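You operate a simulated robot arm through the tools that you are given. There is no shell and no other tool.

Carry out the task below with a simulated robot arm. There is one attempt and no reset: what you move stays moved.

TASK
Put things in order on the top of the parts bench. At the end: the yellow seal from the top of the parts bench stands where the orange block stood; the brown hand brush is on the brown box (marked "BANDS"); the orange block stands where the red block stood; the red block stands on top of the blue lens; whatever was shut is shut again. Leave all else as you found it, and nothing knocked over.

It is judged by the outcome, as a careful person would: the job done as asked, and still so three seconds after it is handed in. It fails if anything else is knocked over, pushed out of place, dropped, spilled or broken. A push-on lid holds only when it is set on centred and level and pressed home; a screw cap is set on level and turned clockwise until tight.

THE ROBOT
A 6-joint arm with a two-finger parallel gripper, fixed in place. Base frame: the origin is at the foot of the arm, x ahead of it, y to its left, z up; the work surface is at about z = 0. Units: mm, rad, N and s.
With the tool pointing down near the work surface it reaches from about 120 to 500 mm from the base axis. Its first joint turns from -1.257 to 1.257 rad. Payload 0.65 kg.
The tool frame sits at the grasp point between the pads (the TCP): z along the fingers, y along the line on which they close. The tips reach 25 mm beyond it. The gripper opens to 76 mm. The fingers are 18 mm wide and 10 mm thick; the gripper's body (36 by 78 mm) begins 45 mm behind the TCP.
Orientation is that of the tool frame in the base frame, as a unit quaternion [x, y, z, w]. With the fingers straight down and closing along the base's y, the tool's x points along the base's -x, its y along +y and its z along -z.

THE INTERFACE
- The arm moves only by the tool servo_tool. Its arguments are lists of equal length, an entry for each row: "jaw": the opening, from 0 (shut) to 1 (fully open); "delta_pos": the shift along the tool's x, y, z in mm, a list of three; "rot": the turn, a rotation vector about the tool's x, y, z in rad, a list of three. In form: {"jaw": [jaw, ...], "delta_pos": [[dx, dy, dz], ...], "rot": [[ax, ay, az], ...]}. A call has 1 to 20 rows; each row shifts and turns the commanded pose from where the row before left it, along the tool's axes as they then stand. A row lasts 0.2 s, in which the tool goes at most 50 mm and 0.15 rad; a call with a longer step from one row to the next is refused whole, and so is a gripper value outside its range. A pose out of reach is approached as far as the arm can. The call stops where the force on the tool passes 40 N (or 10 N more than at its start, if that is more) or the arm is blocked; 0.2 s more then pass. The fingers move at their own pace (about 108 mm/s each) and stop on an object; they squeeze with about 30 N. The grip force told is the motor's: it shows also when the fingers shut on nothing. Time passes only in rows, and 0.2 s behind the last, so rows that do not move let the fingers close. It gives the time, the measured TCP pose, the force on the tool (base axes), the opening and the grip force at its end, in the units of the frame above (readings bear some noise), with the torque about the TCP (base axes, N m) and any sound that the robot's microphone picked up.
- Cameras (640 x 400 px; columns grow to the right, rows downward): "scene" is fixed at [62, 273.6, 408.4]; the picture's right is [-0.75, -0.66, 0.00], its down [-0.35, 0.40, -0.85] and it looks along [0.56, -0.64, -0.53] (base axes); focal length 214 px, centre (320, 200). "wrist" rides on the gripper at [58, 11, -81] in the tool frame; the picture's right is [-0.18, 0.98, 0.00], its down [-0.75, -0.14, -0.64] and it looks along [-0.63, -0.12, 0.77] (tool axes); focal length 243 px, centre (320, 200). There is no depth. A picture from a camera that has moved, and an enlarged one, comes with that camera's place and axes in the base frame and with its lens.
- snapshot(camera): a new picture of that camera. It takes no simulated time.
- inspect(camera, box): a new picture of the part [left, top, right, bottom] of that camera's present view, enlarged. It takes no simulated time.
- close_job(): hands the job in; it is judged then, once.

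Places have to be worked out from the pictures, the camera data and where the tool is seen. Open the gripper and draw the arm clear of the work before you hand the job in, unless the task says otherwise.

The tools are called after "Emit:" as a command line: name --argument value ..., lists and objects as JSON in quotes. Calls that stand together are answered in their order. servo_tool: Moves the arm, as the interface text tells. Its arguments: {"type":"object","properties":{"jaw":{"type":"array"},"delta_pos":{"type":"array"},"rot":{"type":"array"}},"required":["jaw","delta_pos","rot"]} The other tools are called the same way: snapshot (camera) takes a picture; inspect (camera, box) takes an enlarged picture of a part of a camera's view; close_job () hands the job in.

At the start:

```text
t: 0.0
tcp_pos: [143.1, 178.0, 364.0]
tcp_rot: [0.0, 1.0, 0.0, 0.001]
contact_force: [-0.9, 0.6, -0.6]
moment: [0.02, -0.02, 0.04]
grip_width: 75.9
finger_force: 0.1
```

scene: 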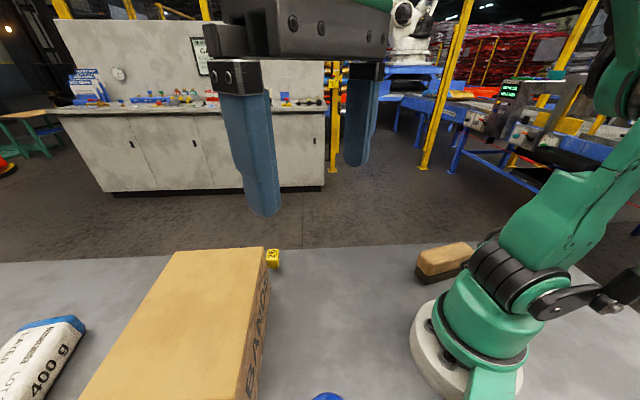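
wrist: 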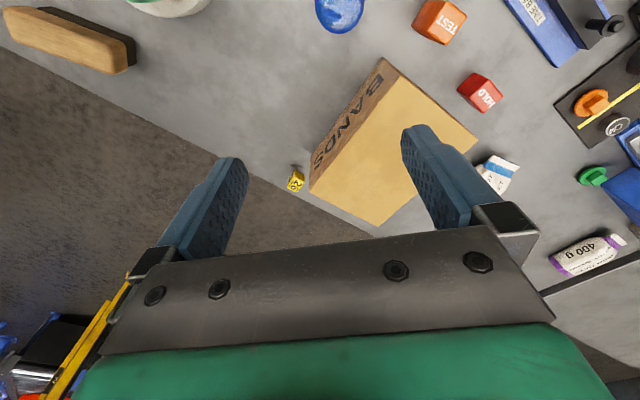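

I'll start by looking closely at both camera views to identify the objects before moving.

Emit:
inspect --camera "wrist" --box '[280, 0, 640, 225]'

Emit:
inspect --camera "wrist" --box '[0, 0, 360, 225]'

Emit:
inspect --camera "scene" --box '[0, 200, 480, 400]'

```text
1.78 times, centred on (460, 112) of wrist
camera zoom: at [85.6, 187.8, 446.5], right [0.18, 0.98, 0.0], down [0.75, -0.14, 0.64], along [0.63, -0.12, -0.77], focal length 431 px, centre (71, 356)
```

zoom: 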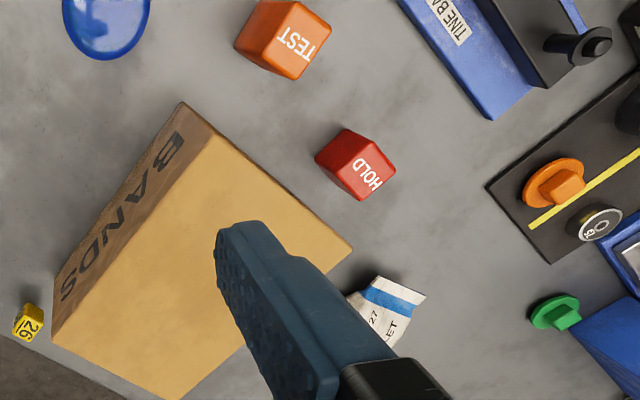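

```text
1.78 times, centred on (180, 112) of wrist
camera zoom: at [85.6, 187.8, 446.5], right [0.18, 0.98, 0.0], down [0.75, -0.14, 0.64], along [0.63, -0.12, -0.77], focal length 431 px, centre (569, 356)
```

zoom: 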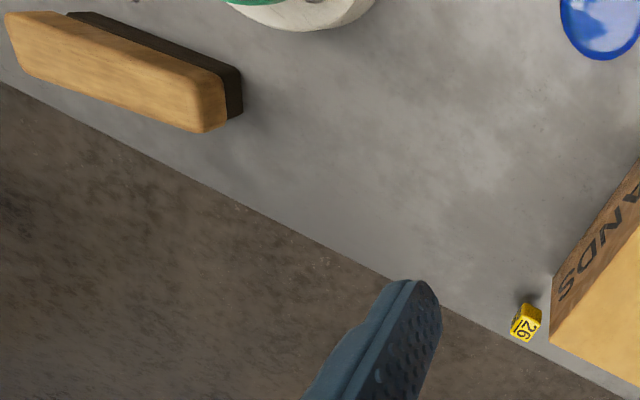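

```text
1.33 times, centred on (240, 300) of scene
camera zoom: at [62.0, 273.6, 408.4], right [-0.75, -0.66, 0.0], down [-0.35, 0.4, -0.85], along [0.56, -0.64, -0.53], focal length 286 px, centre (427, 67)
```

zoom: 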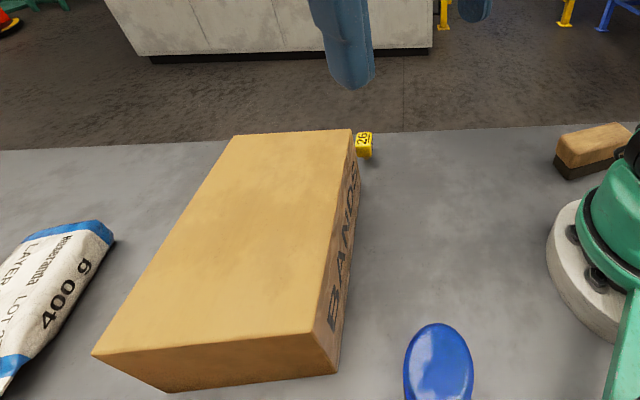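

The wrist view shows the orange block, red block, a blue shiny oval (lens?), the yellow "26" item, the BANDS box and the brush by the base. I'll turn the tool in place at this safe height so the wrist camera looks to the left side of the bench.

Emit:
servo_tool --jaw '[1, 1, 1, 1, 1, 1, 1, 1]' --delta_pos '[[0, 0, 0], [0, 0, 0], [0, 0, 0], [0, 0, 0], [0, 0, 0], [0, 0, 0], [0, 0, 0], [0, 0, 0]]' --rot '[[0, 0, -0.15], [0, 0, -0.15], [0, 0, -0.15], [0, 0, -0.15], [0, 0, -0.15], [0, 0, -0.15], [0, 0, -0.15], [0, 0, -0.15]]'

Emit:
snapshot --camera "wrist"

Emit:
snapshot --camera "scene"

```text
t: 1.8
tcp_pos: [144.6, 177.7, 366.3]
tcp_rot: [-0.566, 0.824, 0.0, 0.001]
contact_force: [0.2, 0.0, -0.1]
moment: [0.0, 0.0, -0.01]
grip_width: 75.9
finger_force: 0.0
```

```text
taken
camera wrist: at [112.6, 126.5, 446.3], right [-0.85, 0.53, 0.0], down [0.4, 0.65, 0.64], along [0.34, 0.55, -0.77], focal length 243 px, centre (320, 200)
```

wrist: 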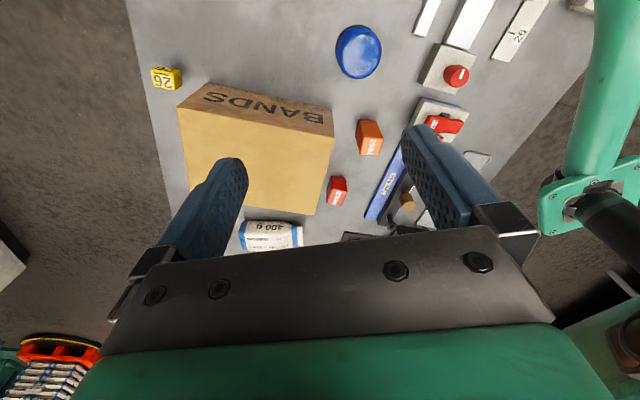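

```text
taken
```

scene: 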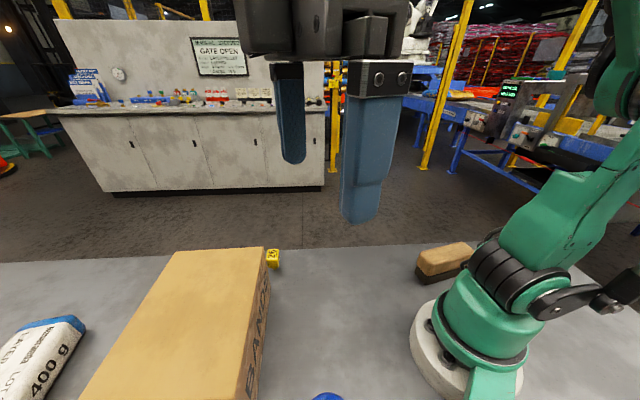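

The left side is in view; I'll enlarge parts to identify the items near the blocks.

Emit:
inspect --camera "wrist" --box '[300, 0, 540, 150]'

Emit:
inspect --camera "wrist" --box '[120, 50, 360, 260]'

Emit:
inspect --camera "wrist" --box '[320, 90, 520, 250]'

```text
2.67 times, centred on (420, 75) of wrist
camera zoom: at [112.6, 126.5, 446.3], right [-0.85, 0.53, 0.0], down [0.4, 0.65, 0.64], along [0.34, 0.55, -0.77], focal length 647 px, centre (53, 533)
```

zoom: 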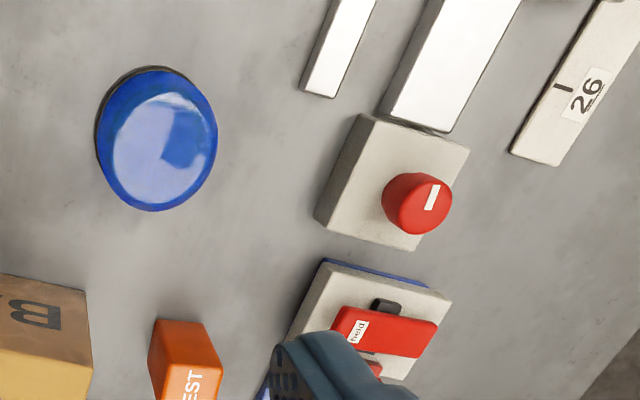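

```text
1.90 times, centred on (240, 155) of wrist
camera zoom: at [112.6, 126.5, 446.3], right [-0.85, 0.53, 0.0], down [0.4, 0.65, 0.64], along [0.34, 0.55, -0.77], focal length 462 px, centre (472, 286)
```

zoom: 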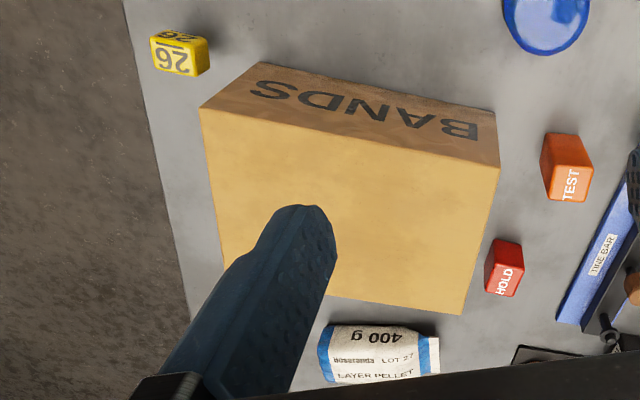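

```text
2.50 times, centred on (420, 170) of wrist
camera zoom: at [112.6, 126.5, 446.3], right [-0.85, 0.53, 0.0], down [0.4, 0.65, 0.64], along [0.34, 0.55, -0.77], focal length 606 px, centre (70, 275)
```

zoom: 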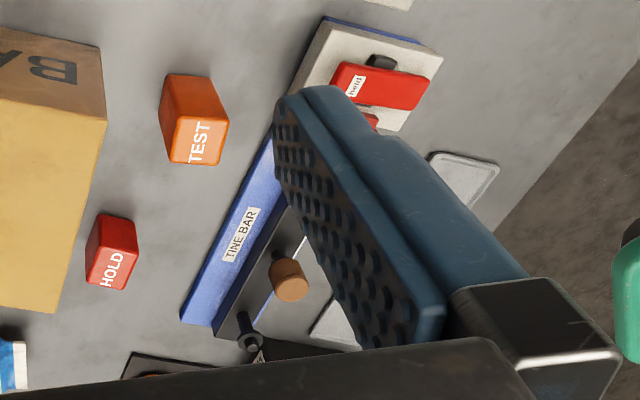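

The blue lens is near (97, 216), ~70 mm across; the orange block near (135, 340) and red near (255, 430). I'll lower straight down ~140 mm (clear of everything) for closer views.

Emit:
servo_tool --jaw '[1, 1, 1, 1]' --delta_pos '[[0, 0, 35], [0, 0, 35], [0, 0, 35], [0, 0, 35]]' --rot '[[0, 0, 0], [0, 0, 0], [0, 0, 0], [0, 0, 0]]'

Emit:
snapshot --camera "wrist"

Emit:
snapshot --camera "scene"

```text
t: 2.8
tcp_pos: [144.1, 177.7, 224.4]
tcp_rot: [-0.565, 0.825, 0.0, -0.001]
contact_force: [0.4, -0.4, -0.1]
moment: [-0.01, 0.01, 0.02]
grip_width: 76.2
finger_force: 0.3
```

```text
taken
camera wrist: at [112.3, 127.1, 305.8], right [-0.85, 0.53, 0.0], down [0.4, 0.65, 0.64], along [0.34, 0.55, -0.77], focal length 243 px, centre (320, 200)
```

wrist: 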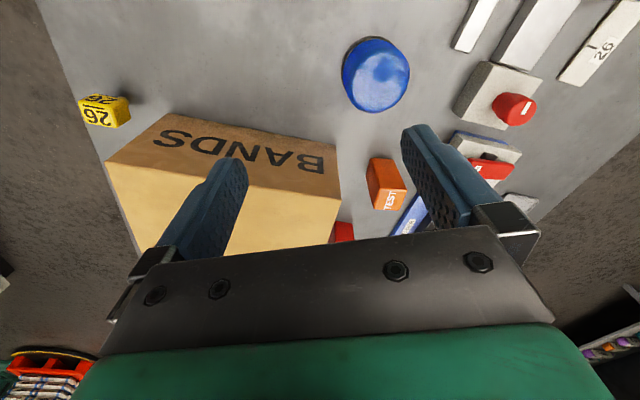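

```text
taken
```

scene: 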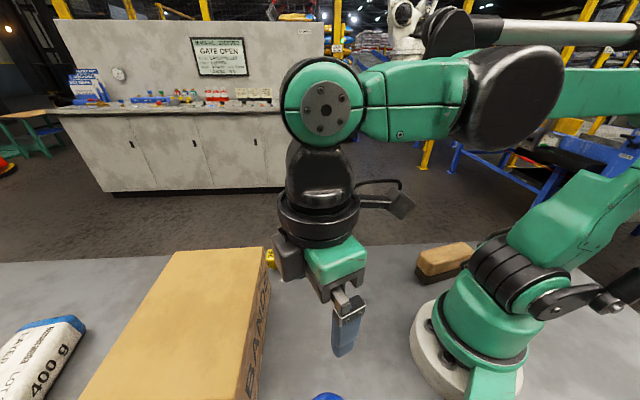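

Emit:
inspect --camera "wrist" --box '[320, 20, 440, 120]'

Emit:
inspect --camera "wrist" --box '[60, 70, 180, 150]'

Emit:
inspect --camera "wrist" --box '[320, 130, 440, 240]'

```text
4.00 times, centred on (380, 70) of wrist
camera zoom: at [112.3, 127.1, 305.8], right [-0.85, 0.53, 0.0], down [0.4, 0.65, 0.64], along [0.34, 0.55, -0.77], focal length 970 px, centre (80, 720)
```

zoom: 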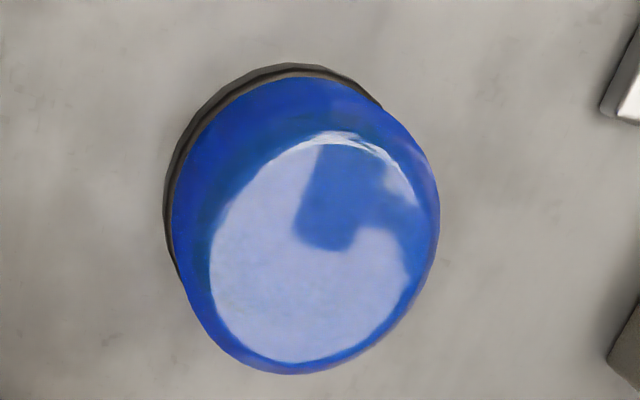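

```text
5.00 times, centred on (120, 110) of wrist
camera zoom: at [112.3, 127.1, 305.8], right [-0.85, 0.53, 0.0], down [0.4, 0.65, 0.64], along [0.34, 0.55, -0.77], focal length 1213 px, centre (1320, 650)
```

zoom: 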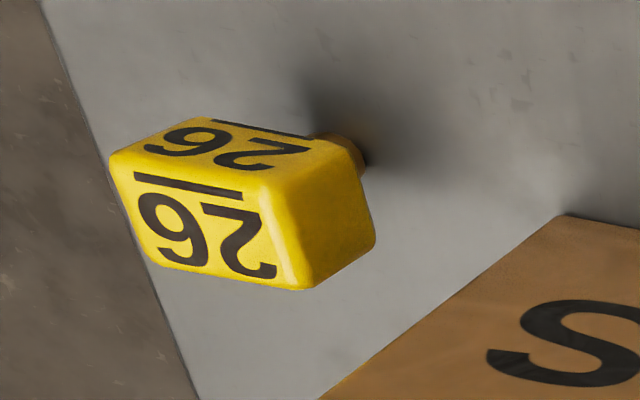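

```text
3.64 times, centred on (380, 185) of wrist
camera zoom: at [112.3, 127.1, 305.8], right [-0.85, 0.53, 0.0], down [0.4, 0.65, 0.64], along [0.34, 0.55, -0.77], focal length 882 px, centre (102, 254)
```

zoom: 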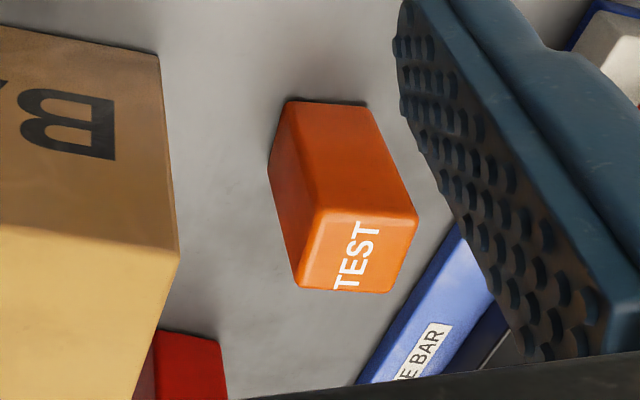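

The orange block appears tall (about 32×32×70 mm), and the seal is a yellow head on a narrow foot. To learn the lens's shape I'll back off and go lower for a shallower view of it (bare bench under the tool there).

Emit:
servo_tool --jaw '[1, 1, 1, 1]' --delta_pos '[[15, 0, 31], [15, 0, 31], [15, 0, 31], [15, 0, 31]]' --rot '[[0, 0, 0], [0, 0, 0], [0, 0, 0], [0, 0, 0]]'

Emit:
snapshot --camera "wrist"

Emit:
inspect --camera "wrist" --box '[260, 80, 440, 220]'

```text
t: 3.8
tcp_pos: [122.0, 121.4, 103.0]
tcp_rot: [-0.565, 0.825, 0.0, 0.0]
contact_force: [0.0, -0.2, 0.1]
moment: [-0.03, 0.0, 0.0]
grip_width: 76.0
finger_force: 0.1
```

```text
taken
camera wrist: at [90.2, 70.7, 183.6], right [-0.85, 0.53, 0.0], down [0.4, 0.65, 0.64], along [0.34, 0.55, -0.77], focal length 243 px, centre (320, 200)
```

wrist: 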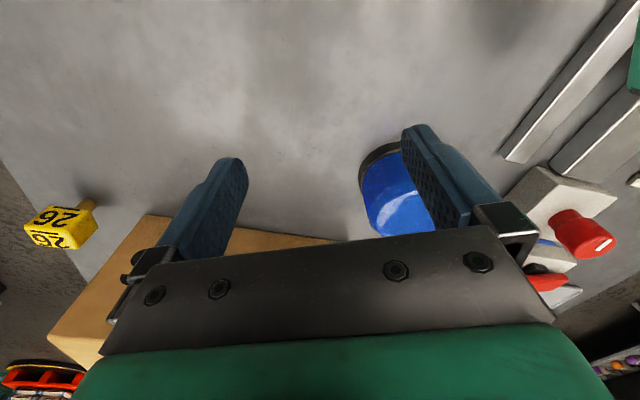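

```text
2.86 times, centred on (350, 150) of wrist
camera zoom: at [90.2, 70.7, 183.6], right [-0.85, 0.53, 0.0], down [0.4, 0.65, 0.64], along [0.34, 0.55, -0.77], focal length 693 px, centre (234, 343)
```

zoom: 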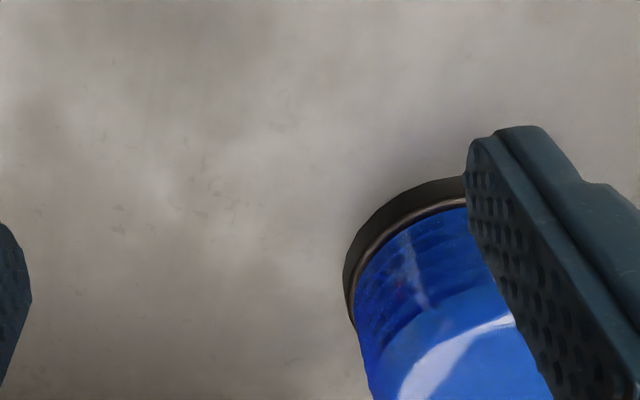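

The lens is a blue cylinder with a dark rim ring at its base. I'll turn 0.3 rad and rise a bit so that it sits between the fingers in view.

Emit:
servo_tool --jaw '[1, 1, 1]' --delta_pos '[[5, 0, -10], [5, 0, -10], [5, 0, -10]]' --rot '[[0, 0, -0.12], [0, 0, -0.12], [0, 0, -0.12]]'

Emit:
snapshot --camera "wrist"

Emit:
inspect --camera "wrist" --box '[240, 90, 420, 240]'

```text
t: 4.6
tcp_pos: [118.7, 106.8, 132.7]
tcp_rot: [-0.704, 0.71, -0.001, 0.0]
contact_force: [0.3, 0.3, 0.1]
moment: [-0.01, -0.02, 0.0]
grip_width: 76.0
finger_force: 0.1
```

```text
taken
camera wrist: at [106.9, 47.7, 213.2], right [-0.98, 0.19, 0.0], down [0.15, 0.75, 0.64], along [0.12, 0.63, -0.77], focal length 243 px, centre (320, 200)
```

wrist: 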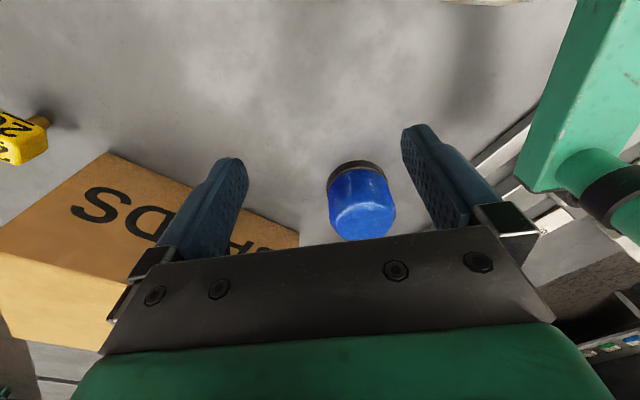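

```text
2.67 times, centred on (330, 165) of wrist
camera zoom: at [106.9, 47.7, 213.2], right [-0.98, 0.19, 0.0], down [0.15, 0.75, 0.64], along [0.12, 0.63, -0.77], focal length 647 px, centre (293, 293)
```

zoom: 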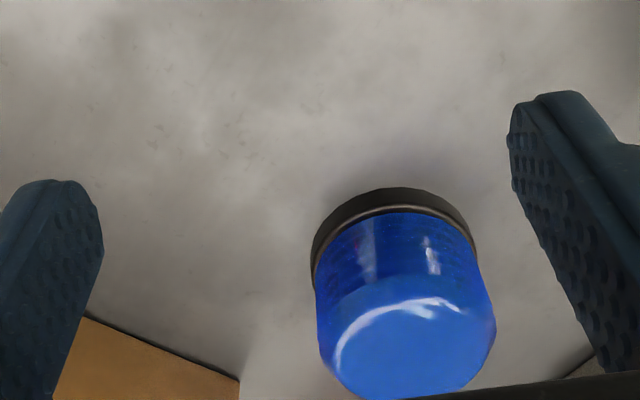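

The lens is a ~63 mm-diameter, ~50 mm-tall cylinder centred near (96, 212) with a flat-looking top. Now I'll rise to z≈230 and turn toward the red block.

Emit:
servo_tool --jaw '[1, 1, 1, 1, 1]' --delta_pos '[[0, 0, -20], [0, 0, -20], [0, 0, -20], [0, 0, -20], [0, 0, -20]]' --rot '[[0, 0, 0.126], [0, 0, 0.126], [0, 0, 0.126], [0, 0, 0.126], [0, 0, 0.126]]'

Emit:
servo_tool --jaw '[1, 1, 1, 1, 1, 1]' --delta_pos '[[-39.8, 12.9, 0], [-39.8, 12.9, 0], [-39.8, 12.9, 0], [-39.8, 12.9, 0], [-39.8, 12.9, 0], [-39.8, 12.9, 0]]' --rot '[[0, 0, 0], [0, 0, 0], [0, 0, 0], [0, 0, 0], [0, 0, 0], [0, 0, 0]]'

Emit:
snapshot --camera "wrist"

Emit:
snapshot --camera "scene"

```text
t: 5.8
tcp_pos: [119.2, 107.2, 234.1]
tcp_rot: [-0.448, 0.894, -0.001, 0.0]
contact_force: [0.0, -0.4, 0.2]
moment: [0.0, -0.02, -0.03]
grip_width: 76.0
finger_force: 0.0
```

```text
t: 7.2
tcp_pos: [199.3, 344.2, 231.0]
tcp_rot: [-0.449, 0.894, 0.0, 0.0]
contact_force: [0.0, 0.2, 0.0]
moment: [0.01, 0.0, 0.02]
grip_width: 76.1
finger_force: 0.1
```

```text
taken
camera wrist: at [154.1, 302.6, 312.3], right [-0.68, 0.73, 0.0], down [0.56, 0.52, 0.64], along [0.47, 0.44, -0.77], focal length 243 px, centre (320, 200)
```

wrist: 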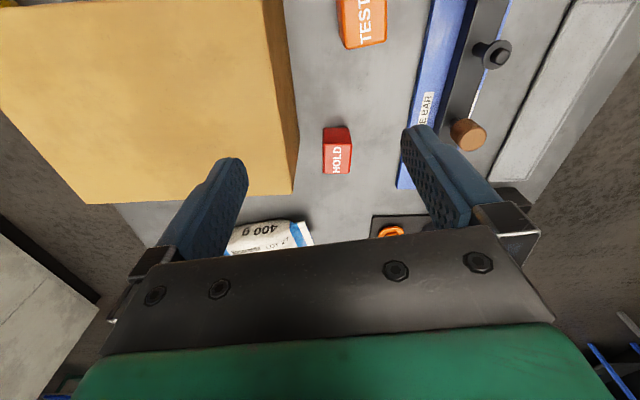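

```text
taken
```

scene: 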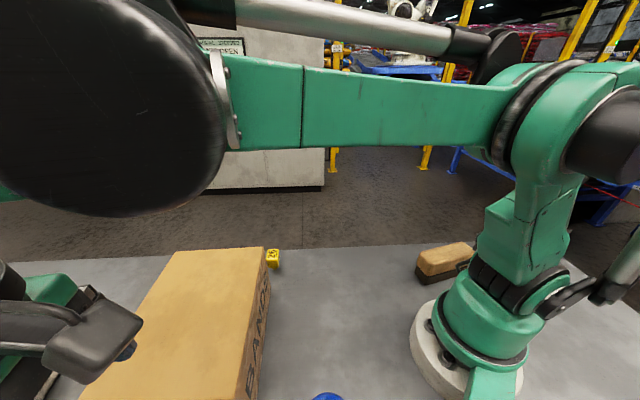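

Emit:
inspect --camera "wrist" --box '[250, 90, 410, 230]'

Emit:
inspect --camera "wrist" --box '[280, 0, 520, 150]'

```text
2.86 times, centred on (330, 160) of wrist
camera zoom: at [154.1, 302.6, 312.3], right [-0.68, 0.73, 0.0], down [0.56, 0.52, 0.64], along [0.47, 0.44, -0.77], focal length 693 px, centre (291, 314)
```

zoom: 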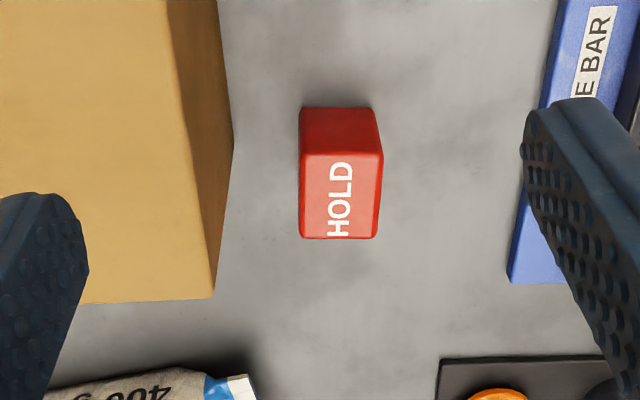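

```text
2.67 times, centred on (400, 75) of wrist
camera zoom: at [154.1, 302.6, 312.3], right [-0.68, 0.73, 0.0], down [0.56, 0.52, 0.64], along [0.47, 0.44, -0.77], focal length 647 px, centre (107, 533)
```

zoom: 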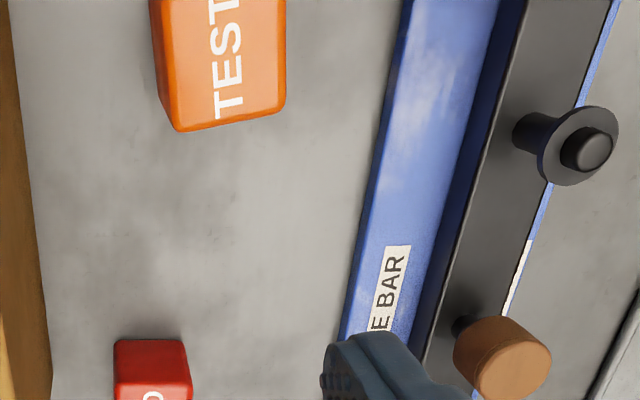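

Red block: about 33×42 mm, 47 mm tall, centred near (254, 424), yaw ≈ 42.5°; box corner about 34 mm from its side, box top ≈ 115 mm. I'll align the tool and move above it at z≈170 with the jaw partly closed (~50 mm) to stay clear of the box.

Emit:
servo_tool --jaw '[0.68, 0.68]' --delta_pos '[[0, 0, 0], [0, 0, 0]]' --rot '[[0, 0, 0.0945], [0, 0, 0.0945]]'

Emit:
servo_tool --jaw '[0.68, 0.68, 0.68, 0.68]' --delta_pos '[[-31.3, 7.3, 0], [-31.3, 7.3, 20], [-31.3, 7.3, 20], [0, 0, 20]]' --rot '[[0, 0, 0], [0, 0, 0], [0, 0, 0], [0, 0, 0]]'

Emit:
snapshot --camera "wrist"

```text
t: 7.8
tcp_pos: [199.3, 344.3, 230.9]
tcp_rot: [-0.361, 0.932, 0.0, 0.0]
contact_force: [-0.2, -0.2, 0.5]
moment: [0.06, 0.0, -0.01]
grip_width: 51.7
finger_force: 0.0
```

```text
t: 8.8
tcp_pos: [243.6, 404.0, 162.6]
tcp_rot: [-0.363, 0.932, -0.001, 0.0]
contact_force: [0.1, 0.2, -0.9]
moment: [0.01, -0.03, 0.02]
grip_width: 51.7
finger_force: 0.0
out of reach, approached as far as the arm can: row 3
```

```text
taken
camera wrist: at [192.6, 373.0, 243.2], right [-0.53, 0.85, 0.0], down [0.65, 0.4, 0.64], along [0.55, 0.34, -0.77], focal length 243 px, centre (320, 200)
```

wrist: 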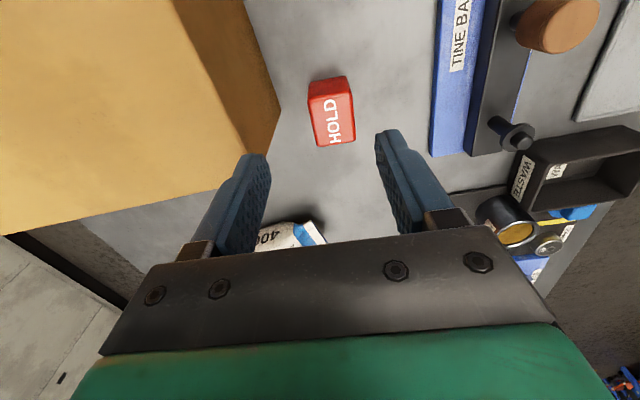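

Reach was limited at that height (now at 243.6, 404, z 162.6). I'll correct sideways, descend to z≈105 beside the box (fingers clear of it by ~14 mm), then go forward over the red block.

Emit:
servo_tool --jaw '[0.68, 0.68, 0.68, 0.68, 0.68]' --delta_pos '[[0, 7.8, 0], [0, 0, 30], [0, 0, 28], [-10, 0, 0], [-11, 0, 0]]' --rot '[[0, 0, 0], [0, 0, 0], [0, 0, 0], [0, 0, 0], [0, 0, 0]]'

Emit:
snapshot --camera "wrist"

Emit:
inspect --camera "wrist" --box '[240, 60, 440, 240]'

```text
t: 10.0
tcp_pos: [252.5, 423.8, 104.8]
tcp_rot: [-0.361, 0.932, 0.0, 0.0]
contact_force: [-0.5, -0.9, 0.7]
moment: [0.03, -0.01, 0.03]
grip_width: 51.6
finger_force: 0.1
```

```text
taken
camera wrist: at [202.4, 392.2, 185.5], right [-0.53, 0.85, 0.0], down [0.65, 0.4, 0.64], along [0.55, 0.34, -0.77], focal length 243 px, centre (320, 200)
```

wrist: 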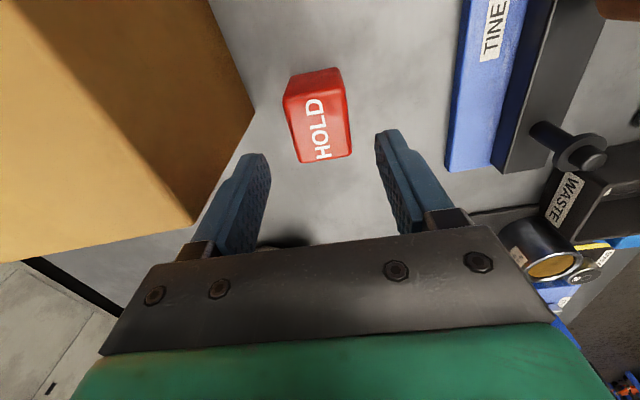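

```text
2.22 times, centred on (340, 150) of wrist
camera zoom: at [202.4, 392.2, 185.5], right [-0.53, 0.85, 0.0], down [0.65, 0.4, 0.64], along [0.55, 0.34, -0.77], focal length 539 px, centre (276, 311)
```

zoom: 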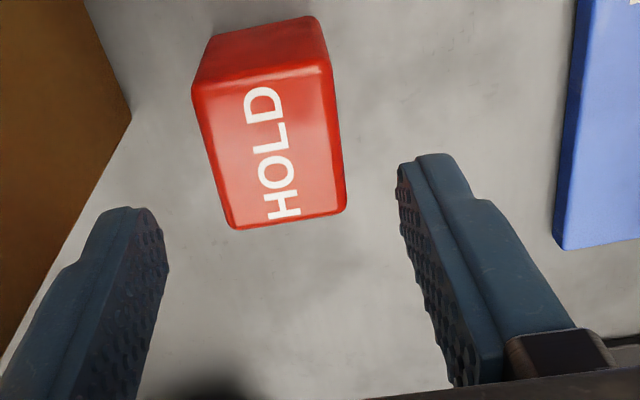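

Fresh fix: red block centre (254.6, 424.2), yaw ≈ 41.7°, and TCP at (252.5, 423.8) — well centred. I'll descend to z≈35 around it and check before closing.

Emit:
servo_tool --jaw '[0.68, 0.68, 0.68, 0.68, 0.68]' --delta_pos '[[-1.8, -0.9, 14], [0, 0, 14], [0, 0, 14], [0, 0, 14], [0, 0, 14]]' --rot '[[0, 0, 0.008], [0, 0, 0], [0, 0, 0], [0, 0, 0], [0, 0, 0]]'

Emit:
snapshot --camera "wrist"

Emit:
snapshot --camera "scene"

```text
t: 11.2
tcp_pos: [253.3, 424.9, 35.2]
tcp_rot: [-0.358, 0.934, 0.0, 0.0]
contact_force: [-1.3, 0.3, 0.0]
moment: [0.04, 0.03, 0.05]
grip_width: 51.4
finger_force: 0.1
```

```text
taken
camera wrist: at [202.5, 393.3, 115.6], right [-0.52, 0.85, 0.0], down [0.65, 0.4, 0.64], along [0.55, 0.34, -0.77], focal length 243 px, centre (320, 200)
```

wrist: 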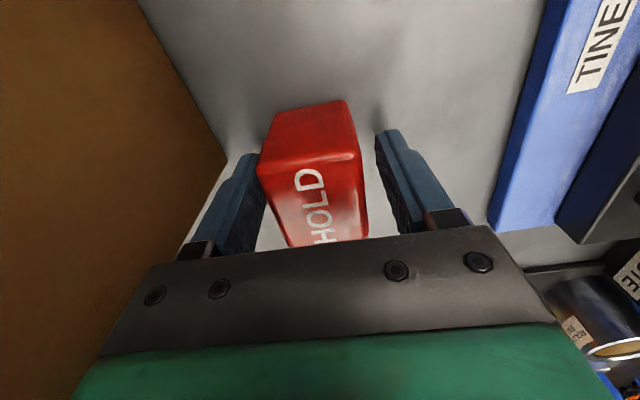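

```text
taken
```

scene: 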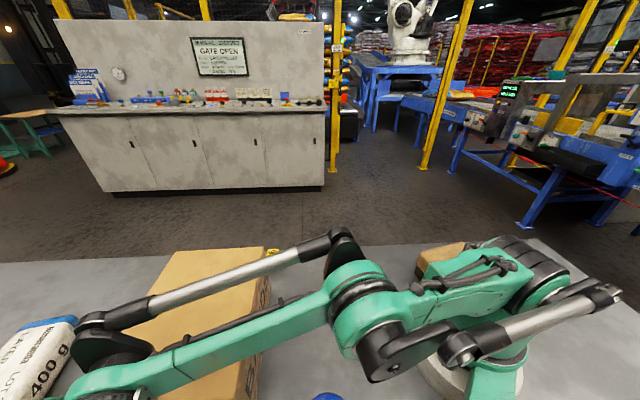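

The block is between the fingers and no contact is felt. I'll close on it.

Emit:
servo_tool --jaw '[0, 0, 0]' --delta_pos '[[0, 0, 0], [0, 0, 0], [0, 0, 0]]' --rot '[[0, 0, 0], [0, 0, 0], [0, 0, 0]]'

```text
t: 12.0
tcp_pos: [253.7, 423.7, 34.0]
tcp_rot: [-0.358, 0.934, 0.0, -0.001]
contact_force: [0.2, -0.9, -0.2]
moment: [0.01, -0.01, 0.0]
grip_width: 35.6
finger_force: 29.3
```

Gripped (35.6 mm, 29 N). I'll lift straight up beside the box, then retreat while rising so the held block clears the box and the orange block.

Emit:
servo_tool --jaw '[0, 0, 0, 0, 0, 0, 0]' --delta_pos '[[0, 0, -10], [0, 0, -20], [0, 0, -25], [0, 0, -20], [15, 0, -25], [15, 0, -25], [15, 0, -25]]' --rot '[[0, 0, 0], [0, 0, 0], [0, 0, 0], [0, 0, 0], [0, 0, 0], [0, 0, 0], [0, 0, 0]]'

Emit:
snapshot --camera "wrist"

```text
t: 13.6
tcp_pos: [220.8, 394.4, 184.0]
tcp_rot: [-0.358, 0.934, 0.0, -0.001]
contact_force: [0.7, 0.8, -1.3]
moment: [0.0, 0.02, 0.01]
grip_width: 35.6
finger_force: 30.0
```

```text
taken
camera wrist: at [169.9, 362.6, 265.4], right [-0.52, 0.85, 0.0], down [0.65, 0.4, 0.64], along [0.55, 0.34, -0.77], focal length 243 px, centre (320, 200)
```

wrist: 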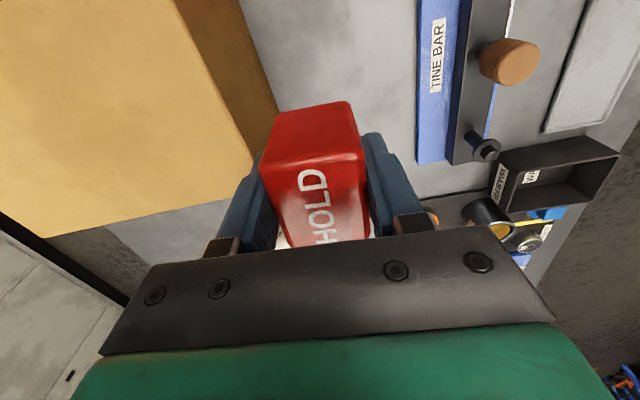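

The block is held upright. I'll carry it at z=184 to a point slightly beyond the lens so the lens shows in the wrist view above the held block.

Emit:
servo_tool --jaw '[0, 0, 0, 0, 0]' --delta_pos '[[33.9, -10.5, 0], [33.9, -10.5, 0], [33.9, -10.5, 0], [33.9, -10.5, 0], [33.9, -10.5, 0]]' --rot '[[0, 0, 0], [0, 0, 0], [0, 0, 0], [0, 0, 0], [0, 0, 0]]'

Emit:
snapshot --camera "wrist"

Emit:
inspect --camera "wrist" --box '[220, 0, 420, 130]'

```text
t: 14.8
tcp_pos: [129.1, 242.4, 183.2]
tcp_rot: [-0.358, 0.934, 0.0, 0.0]
contact_force: [0.4, 0.7, -0.8]
moment: [0.01, 0.02, 0.02]
grip_width: 35.6
finger_force: 30.1
```

```text
taken
camera wrist: at [77.6, 212.1, 265.2], right [-0.52, 0.85, 0.0], down [0.65, 0.4, 0.64], along [0.55, 0.34, -0.77], focal length 243 px, centre (320, 200)
```

wrist: 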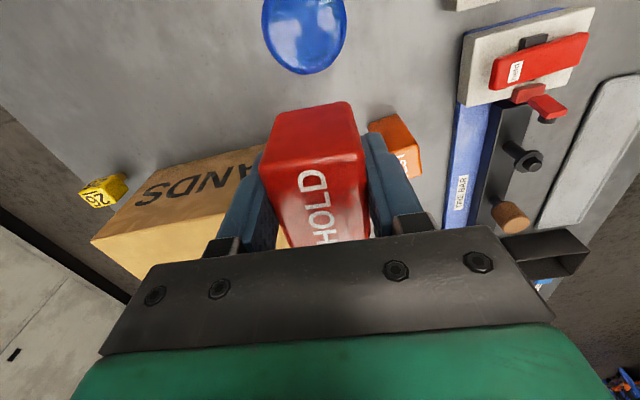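

```text
3.08 times, centred on (320, 65) of wrist
camera zoom: at [77.6, 212.1, 265.2], right [-0.52, 0.85, 0.0], down [0.65, 0.4, 0.64], along [0.55, 0.34, -0.77], focal length 746 px, centre (320, 615)
```

zoom: 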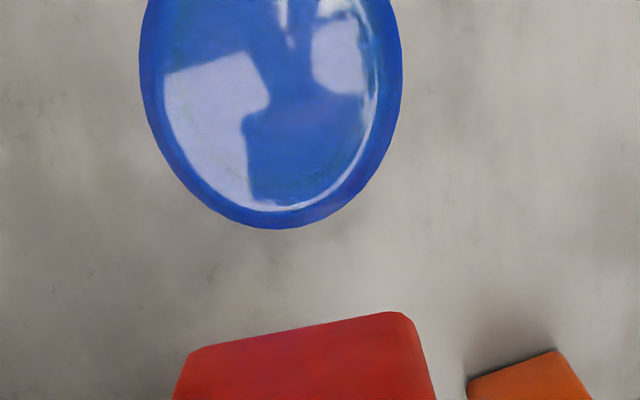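

The lens is cut off at the top edge of the picture; I'll back up 20 mm for a full view.

Emit:
servo_tool --jaw '[0, 0]' --delta_pos '[[20, 0, 0], [0, 0, 0]]' --rot '[[0, 0, 0], [0, 0, 0]]'

Emit:
inspect --camera "wrist" --box '[240, 0, 400, 110]'

```text
t: 15.4
tcp_pos: [114.1, 229.8, 184.3]
tcp_rot: [-0.358, 0.934, 0.0, -0.001]
contact_force: [0.2, -0.3, -0.9]
moment: [-0.02, 0.03, 0.0]
grip_width: 35.5
finger_force: 30.1
```

```text
3.64 times, centred on (320, 55) of wrist
camera zoom: at [62.9, 199.1, 265.6], right [-0.52, 0.85, 0.0], down [0.65, 0.4, 0.64], along [0.55, 0.34, -0.77], focal length 882 px, centre (320, 727)
```

zoom: 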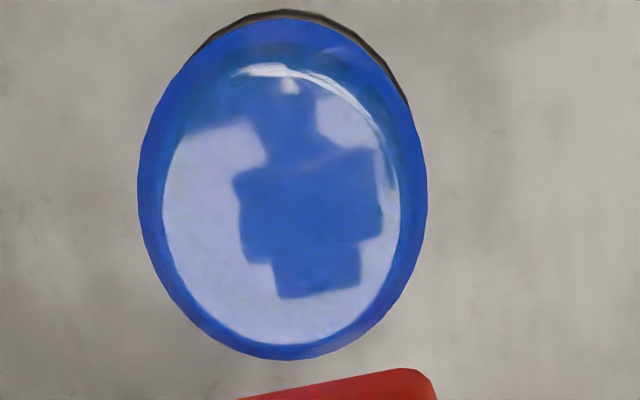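

Lens top is a flat ~52 mm disc (outer ~64 mm), centred near (97.6, 211.3). I'll move over it and lower to leave the block bottom a little above the top.

Emit:
servo_tool --jaw '[0, 0, 0, 0, 0, 0]' --delta_pos '[[13, -1.3, 0], [12.3, -1.3, 0], [0, 0, 25], [0, 0, 25], [0, 0, 25], [0, 0, 8]]' --rot '[[0, 0, 0], [0, 0, 0], [0, 0, 0], [0, 0, 0], [0, 0, 0], [0, 0, 0]]'

Emit:
snapshot --camera "wrist"

Emit:
snapshot --camera "scene"

```text
t: 16.8
tcp_pos: [98.2, 211.6, 101.1]
tcp_rot: [-0.358, 0.934, 0.0, 0.0]
contact_force: [-0.1, -0.2, -0.7]
moment: [0.0, 0.01, 0.01]
grip_width: 35.4
finger_force: 30.0
```

```text
taken
camera wrist: at [48.0, 179.8, 182.3], right [-0.52, 0.85, 0.0], down [0.65, 0.4, 0.64], along [0.55, 0.34, -0.77], focal length 243 px, centre (320, 200)
```

wrist: 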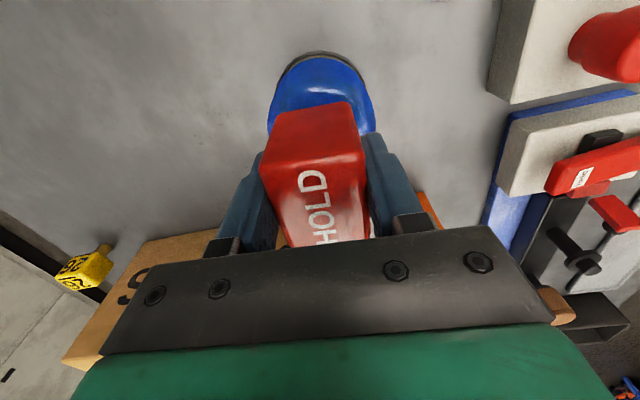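

```text
taken
```

scene: 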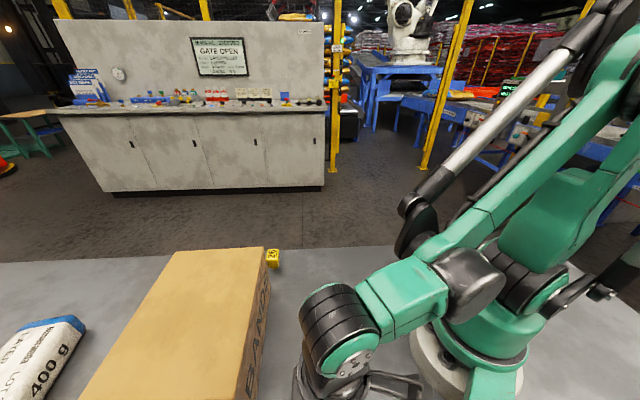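

Red block is above the lens and centred. I'll lower gently in small steps watching the force for contact.

Emit:
servo_tool --jaw '[0, 0, 0, 0]' --delta_pos '[[0, 0, 8], [0, 0, 3], [0, 0, 2], [0, 0, 0]]' --rot '[[0, 0, 0], [0, 0, 0], [0, 0, 0], [0, 0, 0]]'

Emit:
inspect --camera "wrist" --box '[240, 40, 400, 180]'

```text
t: 17.8
tcp_pos: [98.1, 210.7, 89.6]
tcp_rot: [-0.358, 0.934, 0.0, 0.001]
contact_force: [2.6, 0.6, 28.5]
moment: [-0.02, -0.06, 0.02]
grip_width: 35.7
finger_force: 30.3
```

```text
2.86 times, centred on (320, 110) of wrist
camera zoom: at [47.8, 179.2, 169.3], right [-0.52, 0.85, 0.0], down [0.65, 0.4, 0.64], along [0.55, 0.34, -0.77], focal length 693 px, centre (320, 457)
```

zoom: 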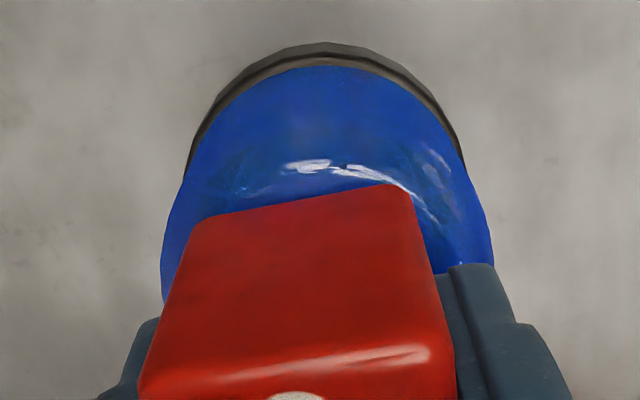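

Contact felt at TCP z≈89.6 (28 N), so the lens top is ~55 mm. I'll ease up about 1 mm to relieve the pressing before releasing.

Emit:
servo_tool --jaw '[0, 0]' --delta_pos '[[0, 0, -1.0], [0, 0, 0]]' --rot '[[0, 0, 0], [0, 0, 0]]'

```text
t: 18.4
tcp_pos: [97.4, 210.4, 88.4]
tcp_rot: [-0.358, 0.934, 0.001, -0.001]
contact_force: [0.9, 0.5, -0.2]
moment: [0.01, 0.02, -0.01]
grip_width: 35.4
finger_force: 29.8
```

Force is near zero now with the block just resting. I'll open the jaws.

Emit:
servo_tool --jaw '[0.52, 0.6, 0.68, 0.68]' --delta_pos '[[0, 0, 0], [0, 0, 0], [0, 0, 0], [0, 0, 0]]' --rot '[[0, 0, 0], [0, 0, 0], [0, 0, 0], [0, 0, 0]]'

Emit:
inspect --camera "wrist" --box '[220, 40, 420, 240]'

```text
t: 19.4
tcp_pos: [98.8, 210.8, 88.7]
tcp_rot: [-0.358, 0.934, 0.0, 0.0]
contact_force: [-0.2, 0.1, -0.1]
moment: [0.02, 0.01, -0.04]
grip_width: 51.6
finger_force: 0.1
```

```text
2.00 times, centred on (320, 140) of wrist
camera zoom: at [47.5, 179.4, 169.8], right [-0.52, 0.85, 0.0], down [0.65, 0.4, 0.64], along [0.55, 0.34, -0.77], focal length 485 px, centre (320, 320)
```

zoom: 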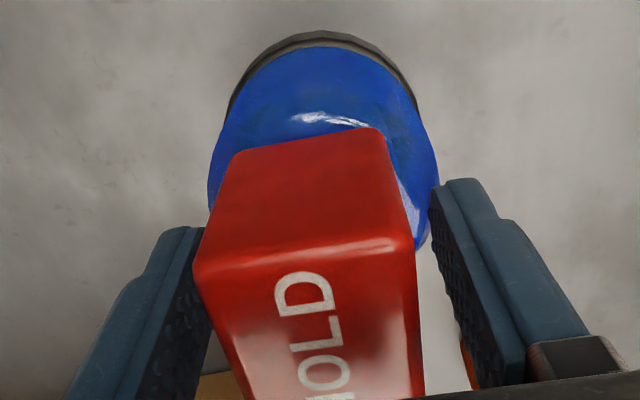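

The block stands free on the lens. I'll raise straight up and check it.

Emit:
servo_tool --jaw '[0.68, 0.68, 0.68, 0.68, 0.68]' --delta_pos '[[0, 0, -10], [0, 0, -20], [0, 0, -30], [0, 0, -30], [0, 0, -20]]' --rot '[[0, 0, 0], [0, 0, 0], [0, 0, 0], [0, 0, 0], [0, 0, 0]]'

Emit:
snapshot --camera "wrist"

```text
t: 20.6
tcp_pos: [98.3, 210.3, 198.8]
tcp_rot: [-0.358, 0.934, 0.0, 0.0]
contact_force: [0.2, 1.6, -0.6]
moment: [-0.03, 0.03, -0.02]
grip_width: 51.7
finger_force: 0.0
```

```text
taken
camera wrist: at [48.0, 178.6, 279.8], right [-0.52, 0.85, 0.0], down [0.65, 0.4, 0.64], along [0.55, 0.34, -0.77], focal length 243 px, centre (320, 200)
```

wrist: 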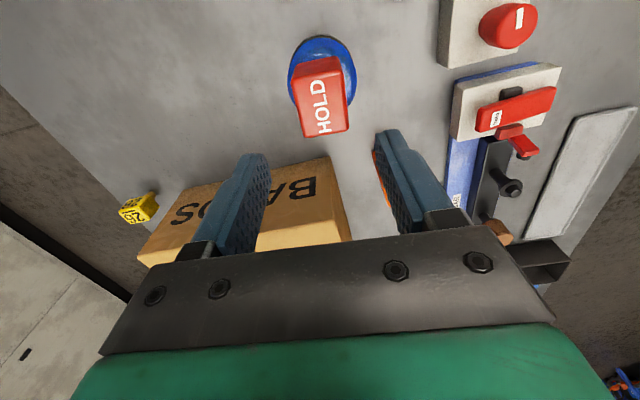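

Red stands well on the lens. Next the orange block: turn to its yaw (~55°) and move above it at z≈180.

Emit:
servo_tool --jaw '[0.7, 0.7, 0.7, 0.7, 0.7, 0.7]' --delta_pos '[[0, 0, 0], [0, 0, 0], [-32.6, 9.5, 0], [-32.6, 9.5, 0], [-32.6, 9.5, 10], [-32.6, 9.5, 10]]' --rot '[[0, 0, -0.114], [0, 0, -0.114], [0, 0, 0], [0, 0, 0], [0, 0, 0], [0, 0, 0]]'

Emit:
snapshot --camera "wrist"

Emit:
inspect --camera "wrist" --box '[240, 40, 440, 220]'

```text
t: 22.0
tcp_pos: [139.5, 339.7, 176.7]
tcp_rot: [-0.462, 0.887, 0.0, 0.0]
contact_force: [0.3, 0.1, 0.6]
moment: [0.01, -0.03, 0.02]
grip_width: 53.2
finger_force: 0.0
```

```text
taken
camera wrist: at [97.6, 297.7, 258.8], right [-0.7, 0.71, 0.0], down [0.55, 0.54, 0.64], along [0.46, 0.45, -0.77], focal length 243 px, centre (320, 200)
```

wrist: 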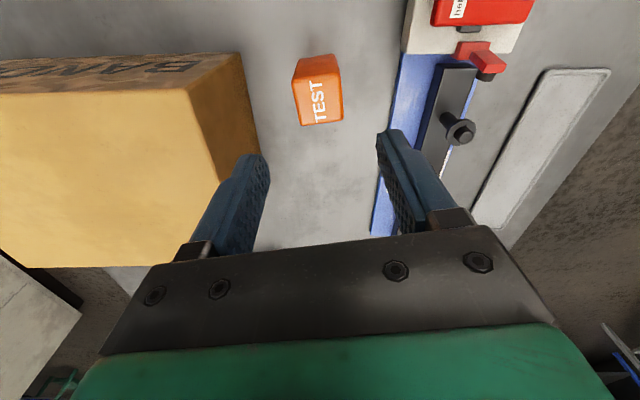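

```text
2.22 times, centred on (340, 130) of wrist
camera zoom: at [97.6, 297.7, 258.8], right [-0.7, 0.71, 0.0], down [0.55, 0.54, 0.64], along [0.46, 0.45, -0.77], focal length 539 px, centre (276, 356)
```

zoom: 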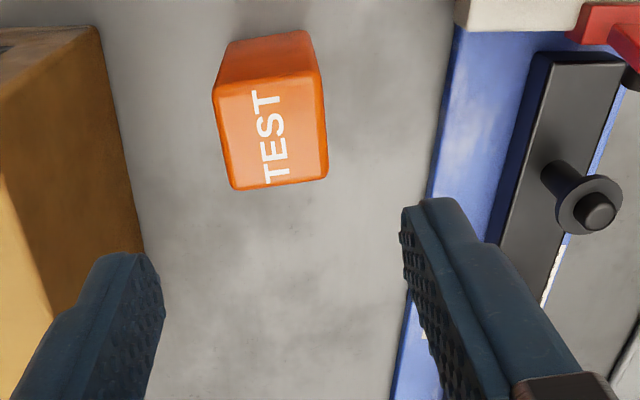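

Orange block: centre (141.2, 339.1), yaw ≈ 51.5°, ~35×35×70 mm. I'll fine-align and descend to TCP z≈45 around it.

Emit:
servo_tool --jaw '[0.72, 0.72, 0.72, 0.72, 0.72, 0.72, 0.72, 0.72]' --delta_pos '[[0, 0, 0], [-0.6, -1.7, 20], [0, 0, 25], [0, 0, 25], [0, 0, 20], [0, 0, 20], [0, 0, 15], [0, 0, 6]]' --rot '[[0, 0, 0.0616], [0, 0, 0], [0, 0, 0], [0, 0, 0], [0, 0, 0], [0, 0, 0], [0, 0, 0], [0, 0, 0]]'

Emit:
snapshot --camera "wrist"

```text
t: 23.8
tcp_pos: [144.4, 339.4, 47.7]
tcp_rot: [-0.434, 0.901, 0.0, 0.0]
contact_force: [0.1, -0.3, 0.0]
moment: [0.01, -0.04, 0.0]
grip_width: 54.8
finger_force: 0.0
```

```text
taken
camera wrist: at [98.7, 299.2, 128.9], right [-0.66, 0.76, 0.0], down [0.58, 0.5, 0.64], along [0.49, 0.42, -0.77], focal length 243 px, centre (320, 200)
```

wrist: 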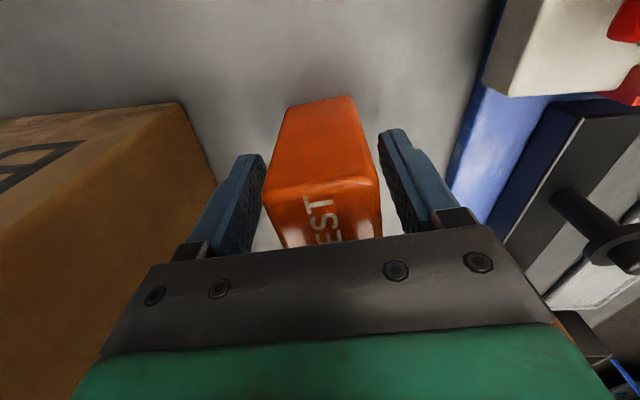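

Block is centred between the fingers with no contact. Closing on it.

Emit:
servo_tool --jaw '[0, 0, 0]' --delta_pos '[[0, 0, 0], [0, 0, 0], [0, 0, 0]]' --rot '[[0, 0, 0], [0, 0, 0], [0, 0, 0]]'

Emit:
inspect --camera "wrist" --box '[220, 70, 420, 250]'

```text
t: 24.6
tcp_pos: [143.6, 338.7, 48.2]
tcp_rot: [-0.434, 0.901, 0.0, 0.0]
contact_force: [0.6, -0.3, 0.1]
moment: [0.0, 0.0, 0.01]
grip_width: 35.6
finger_force: 30.2
```

```text
2.22 times, centred on (320, 160) of wrist
camera zoom: at [98.7, 299.3, 129.2], right [-0.66, 0.76, 0.0], down [0.58, 0.5, 0.64], along [0.49, 0.42, -0.77], focal length 539 px, centre (320, 289)
```

zoom: 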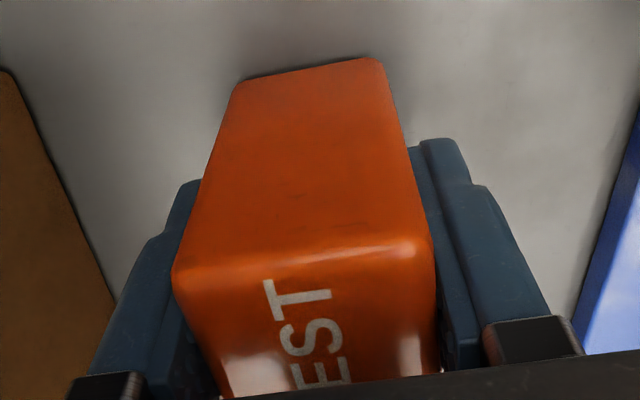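

Gripped at 35.6 mm. Lifting, turning to red's old yaw, and carrying to red's old spot (254.6, 424.2) at z≈108.

Emit:
servo_tool --jaw '[0, 0, 0, 0, 0, 0, 0, 0, 0, 0]' --delta_pos '[[0, 0, -10], [0, 0, -25], [0, 0, -25], [0, 0, 0], [0, 0, 0], [-35, -2.5, 0], [-35, -2.5, 0], [-35, -2.5, 0], [-34.9, -2.5, 0], [0, 0, 0]]' --rot '[[0, 0, 0], [0, 0, 0], [0, 0, 0], [0, 0, 0.085], [0, 0, 0.085], [0, 0, 0], [0, 0, 0], [0, 0, 0], [0, 0, 0], [0, 0, 0]]'

Emit:
snapshot --camera "wrist"

```text
t: 26.8
tcp_pos: [255.0, 422.7, 107.7]
tcp_rot: [-0.357, 0.934, 0.0, 0.0]
contact_force: [0.5, 0.1, -1.2]
moment: [-0.05, -0.02, -0.01]
grip_width: 35.5
finger_force: 30.0
```

```text
taken
camera wrist: at [203.4, 391.9, 189.2], right [-0.52, 0.86, 0.0], down [0.66, 0.4, 0.64], along [0.55, 0.33, -0.77], focal length 243 px, centre (320, 200)
```

wrist: 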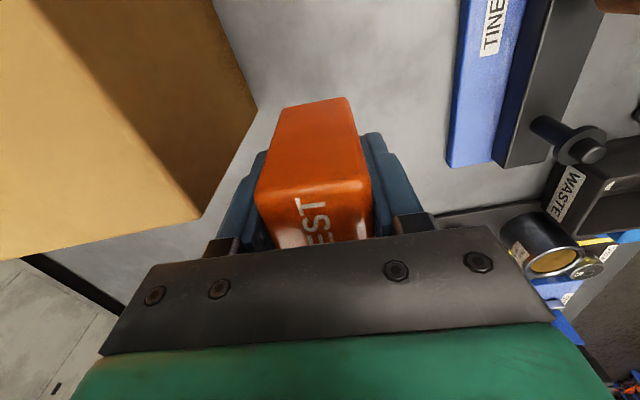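

Over the target spot. I'll nudge 1–2 mm and lower to just above contact (expected at TCP z≈48).

Emit:
servo_tool --jaw '[0, 0, 0, 0, 0]' --delta_pos '[[-1.8, 1.0, 15], [0, 0, 20], [0, 0, 14], [0, 0, 6], [0, 0, 0]]' --rot '[[0, 0, 0], [0, 0, 0], [0, 0, 0], [0, 0, 0], [0, 0, 0]]'

```text
t: 28.0
tcp_pos: [253.7, 426.0, 53.3]
tcp_rot: [-0.357, 0.934, 0.0, 0.0]
contact_force: [-0.5, 0.8, 0.5]
moment: [0.0, 0.02, -0.03]
grip_width: 35.6
finger_force: 30.3
```

No contact yet; lowering in small steps.

Emit:
servo_tool --jaw '[0, 0, 0]' --delta_pos '[[0, 0, 3], [0, 0, 1.5], [0, 0, 0]]' --rot '[[0, 0, 0], [0, 0, 0], [0, 0, 0]]'

```text
t: 28.8
tcp_pos: [254.6, 425.9, 47.1]
tcp_rot: [-0.357, 0.934, 0.0, 0.0]
contact_force: [-0.7, 0.4, -0.7]
moment: [0.01, 0.03, 0.0]
grip_width: 35.2
finger_force: 30.1
```

Emit:
servo_tool --jaw '[0, 0]' --delta_pos '[[0, 0, 1], [0, 0, 0]]' --rot '[[0, 0, 0], [0, 0, 0]]'

```text
t: 29.4
tcp_pos: [255.1, 427.3, 47.4]
tcp_rot: [-0.357, 0.934, 0.0, 0.0]
contact_force: [-1.0, -1.0, 19.0]
moment: [-0.02, -0.06, 0.03]
grip_width: 35.7
finger_force: 30.0
```

Contact (19 N) and position within ~2 mm of red's original centre. Easing up slightly, then opening to release.

Emit:
servo_tool --jaw '[0, 0, 0.55, 0.62, 0.68, 0.68]' --delta_pos '[[0, 0, -0.8], [0, 0, 0], [0, 0, 0], [0, 0, 0], [0, 0, 0], [0, 0, 0]]' --rot '[[0, 0, 0], [0, 0, 0], [0, 0, 0], [0, 0, 0], [0, 0, 0], [0, 0, 0]]'

Emit:
inspect --camera "wrist" --box '[200, 60, 440, 250]'

```text
t: 30.8
tcp_pos: [254.5, 426.3, 48.3]
tcp_rot: [-0.357, 0.934, 0.0, 0.0]
contact_force: [0.0, 0.2, 0.4]
moment: [-0.02, 0.02, -0.01]
grip_width: 51.6
finger_force: 0.1
```

```text
2.11 times, centred on (320, 155) of wrist
camera zoom: at [203.3, 394.8, 129.6], right [-0.52, 0.86, 0.0], down [0.66, 0.4, 0.64], along [0.55, 0.33, -0.77], focal length 511 px, centre (320, 295)
```

zoom: 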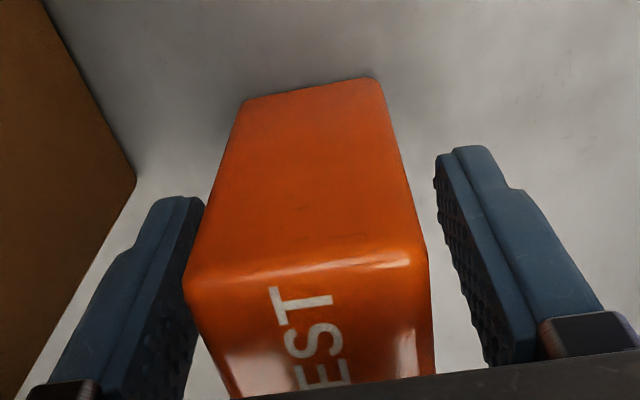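

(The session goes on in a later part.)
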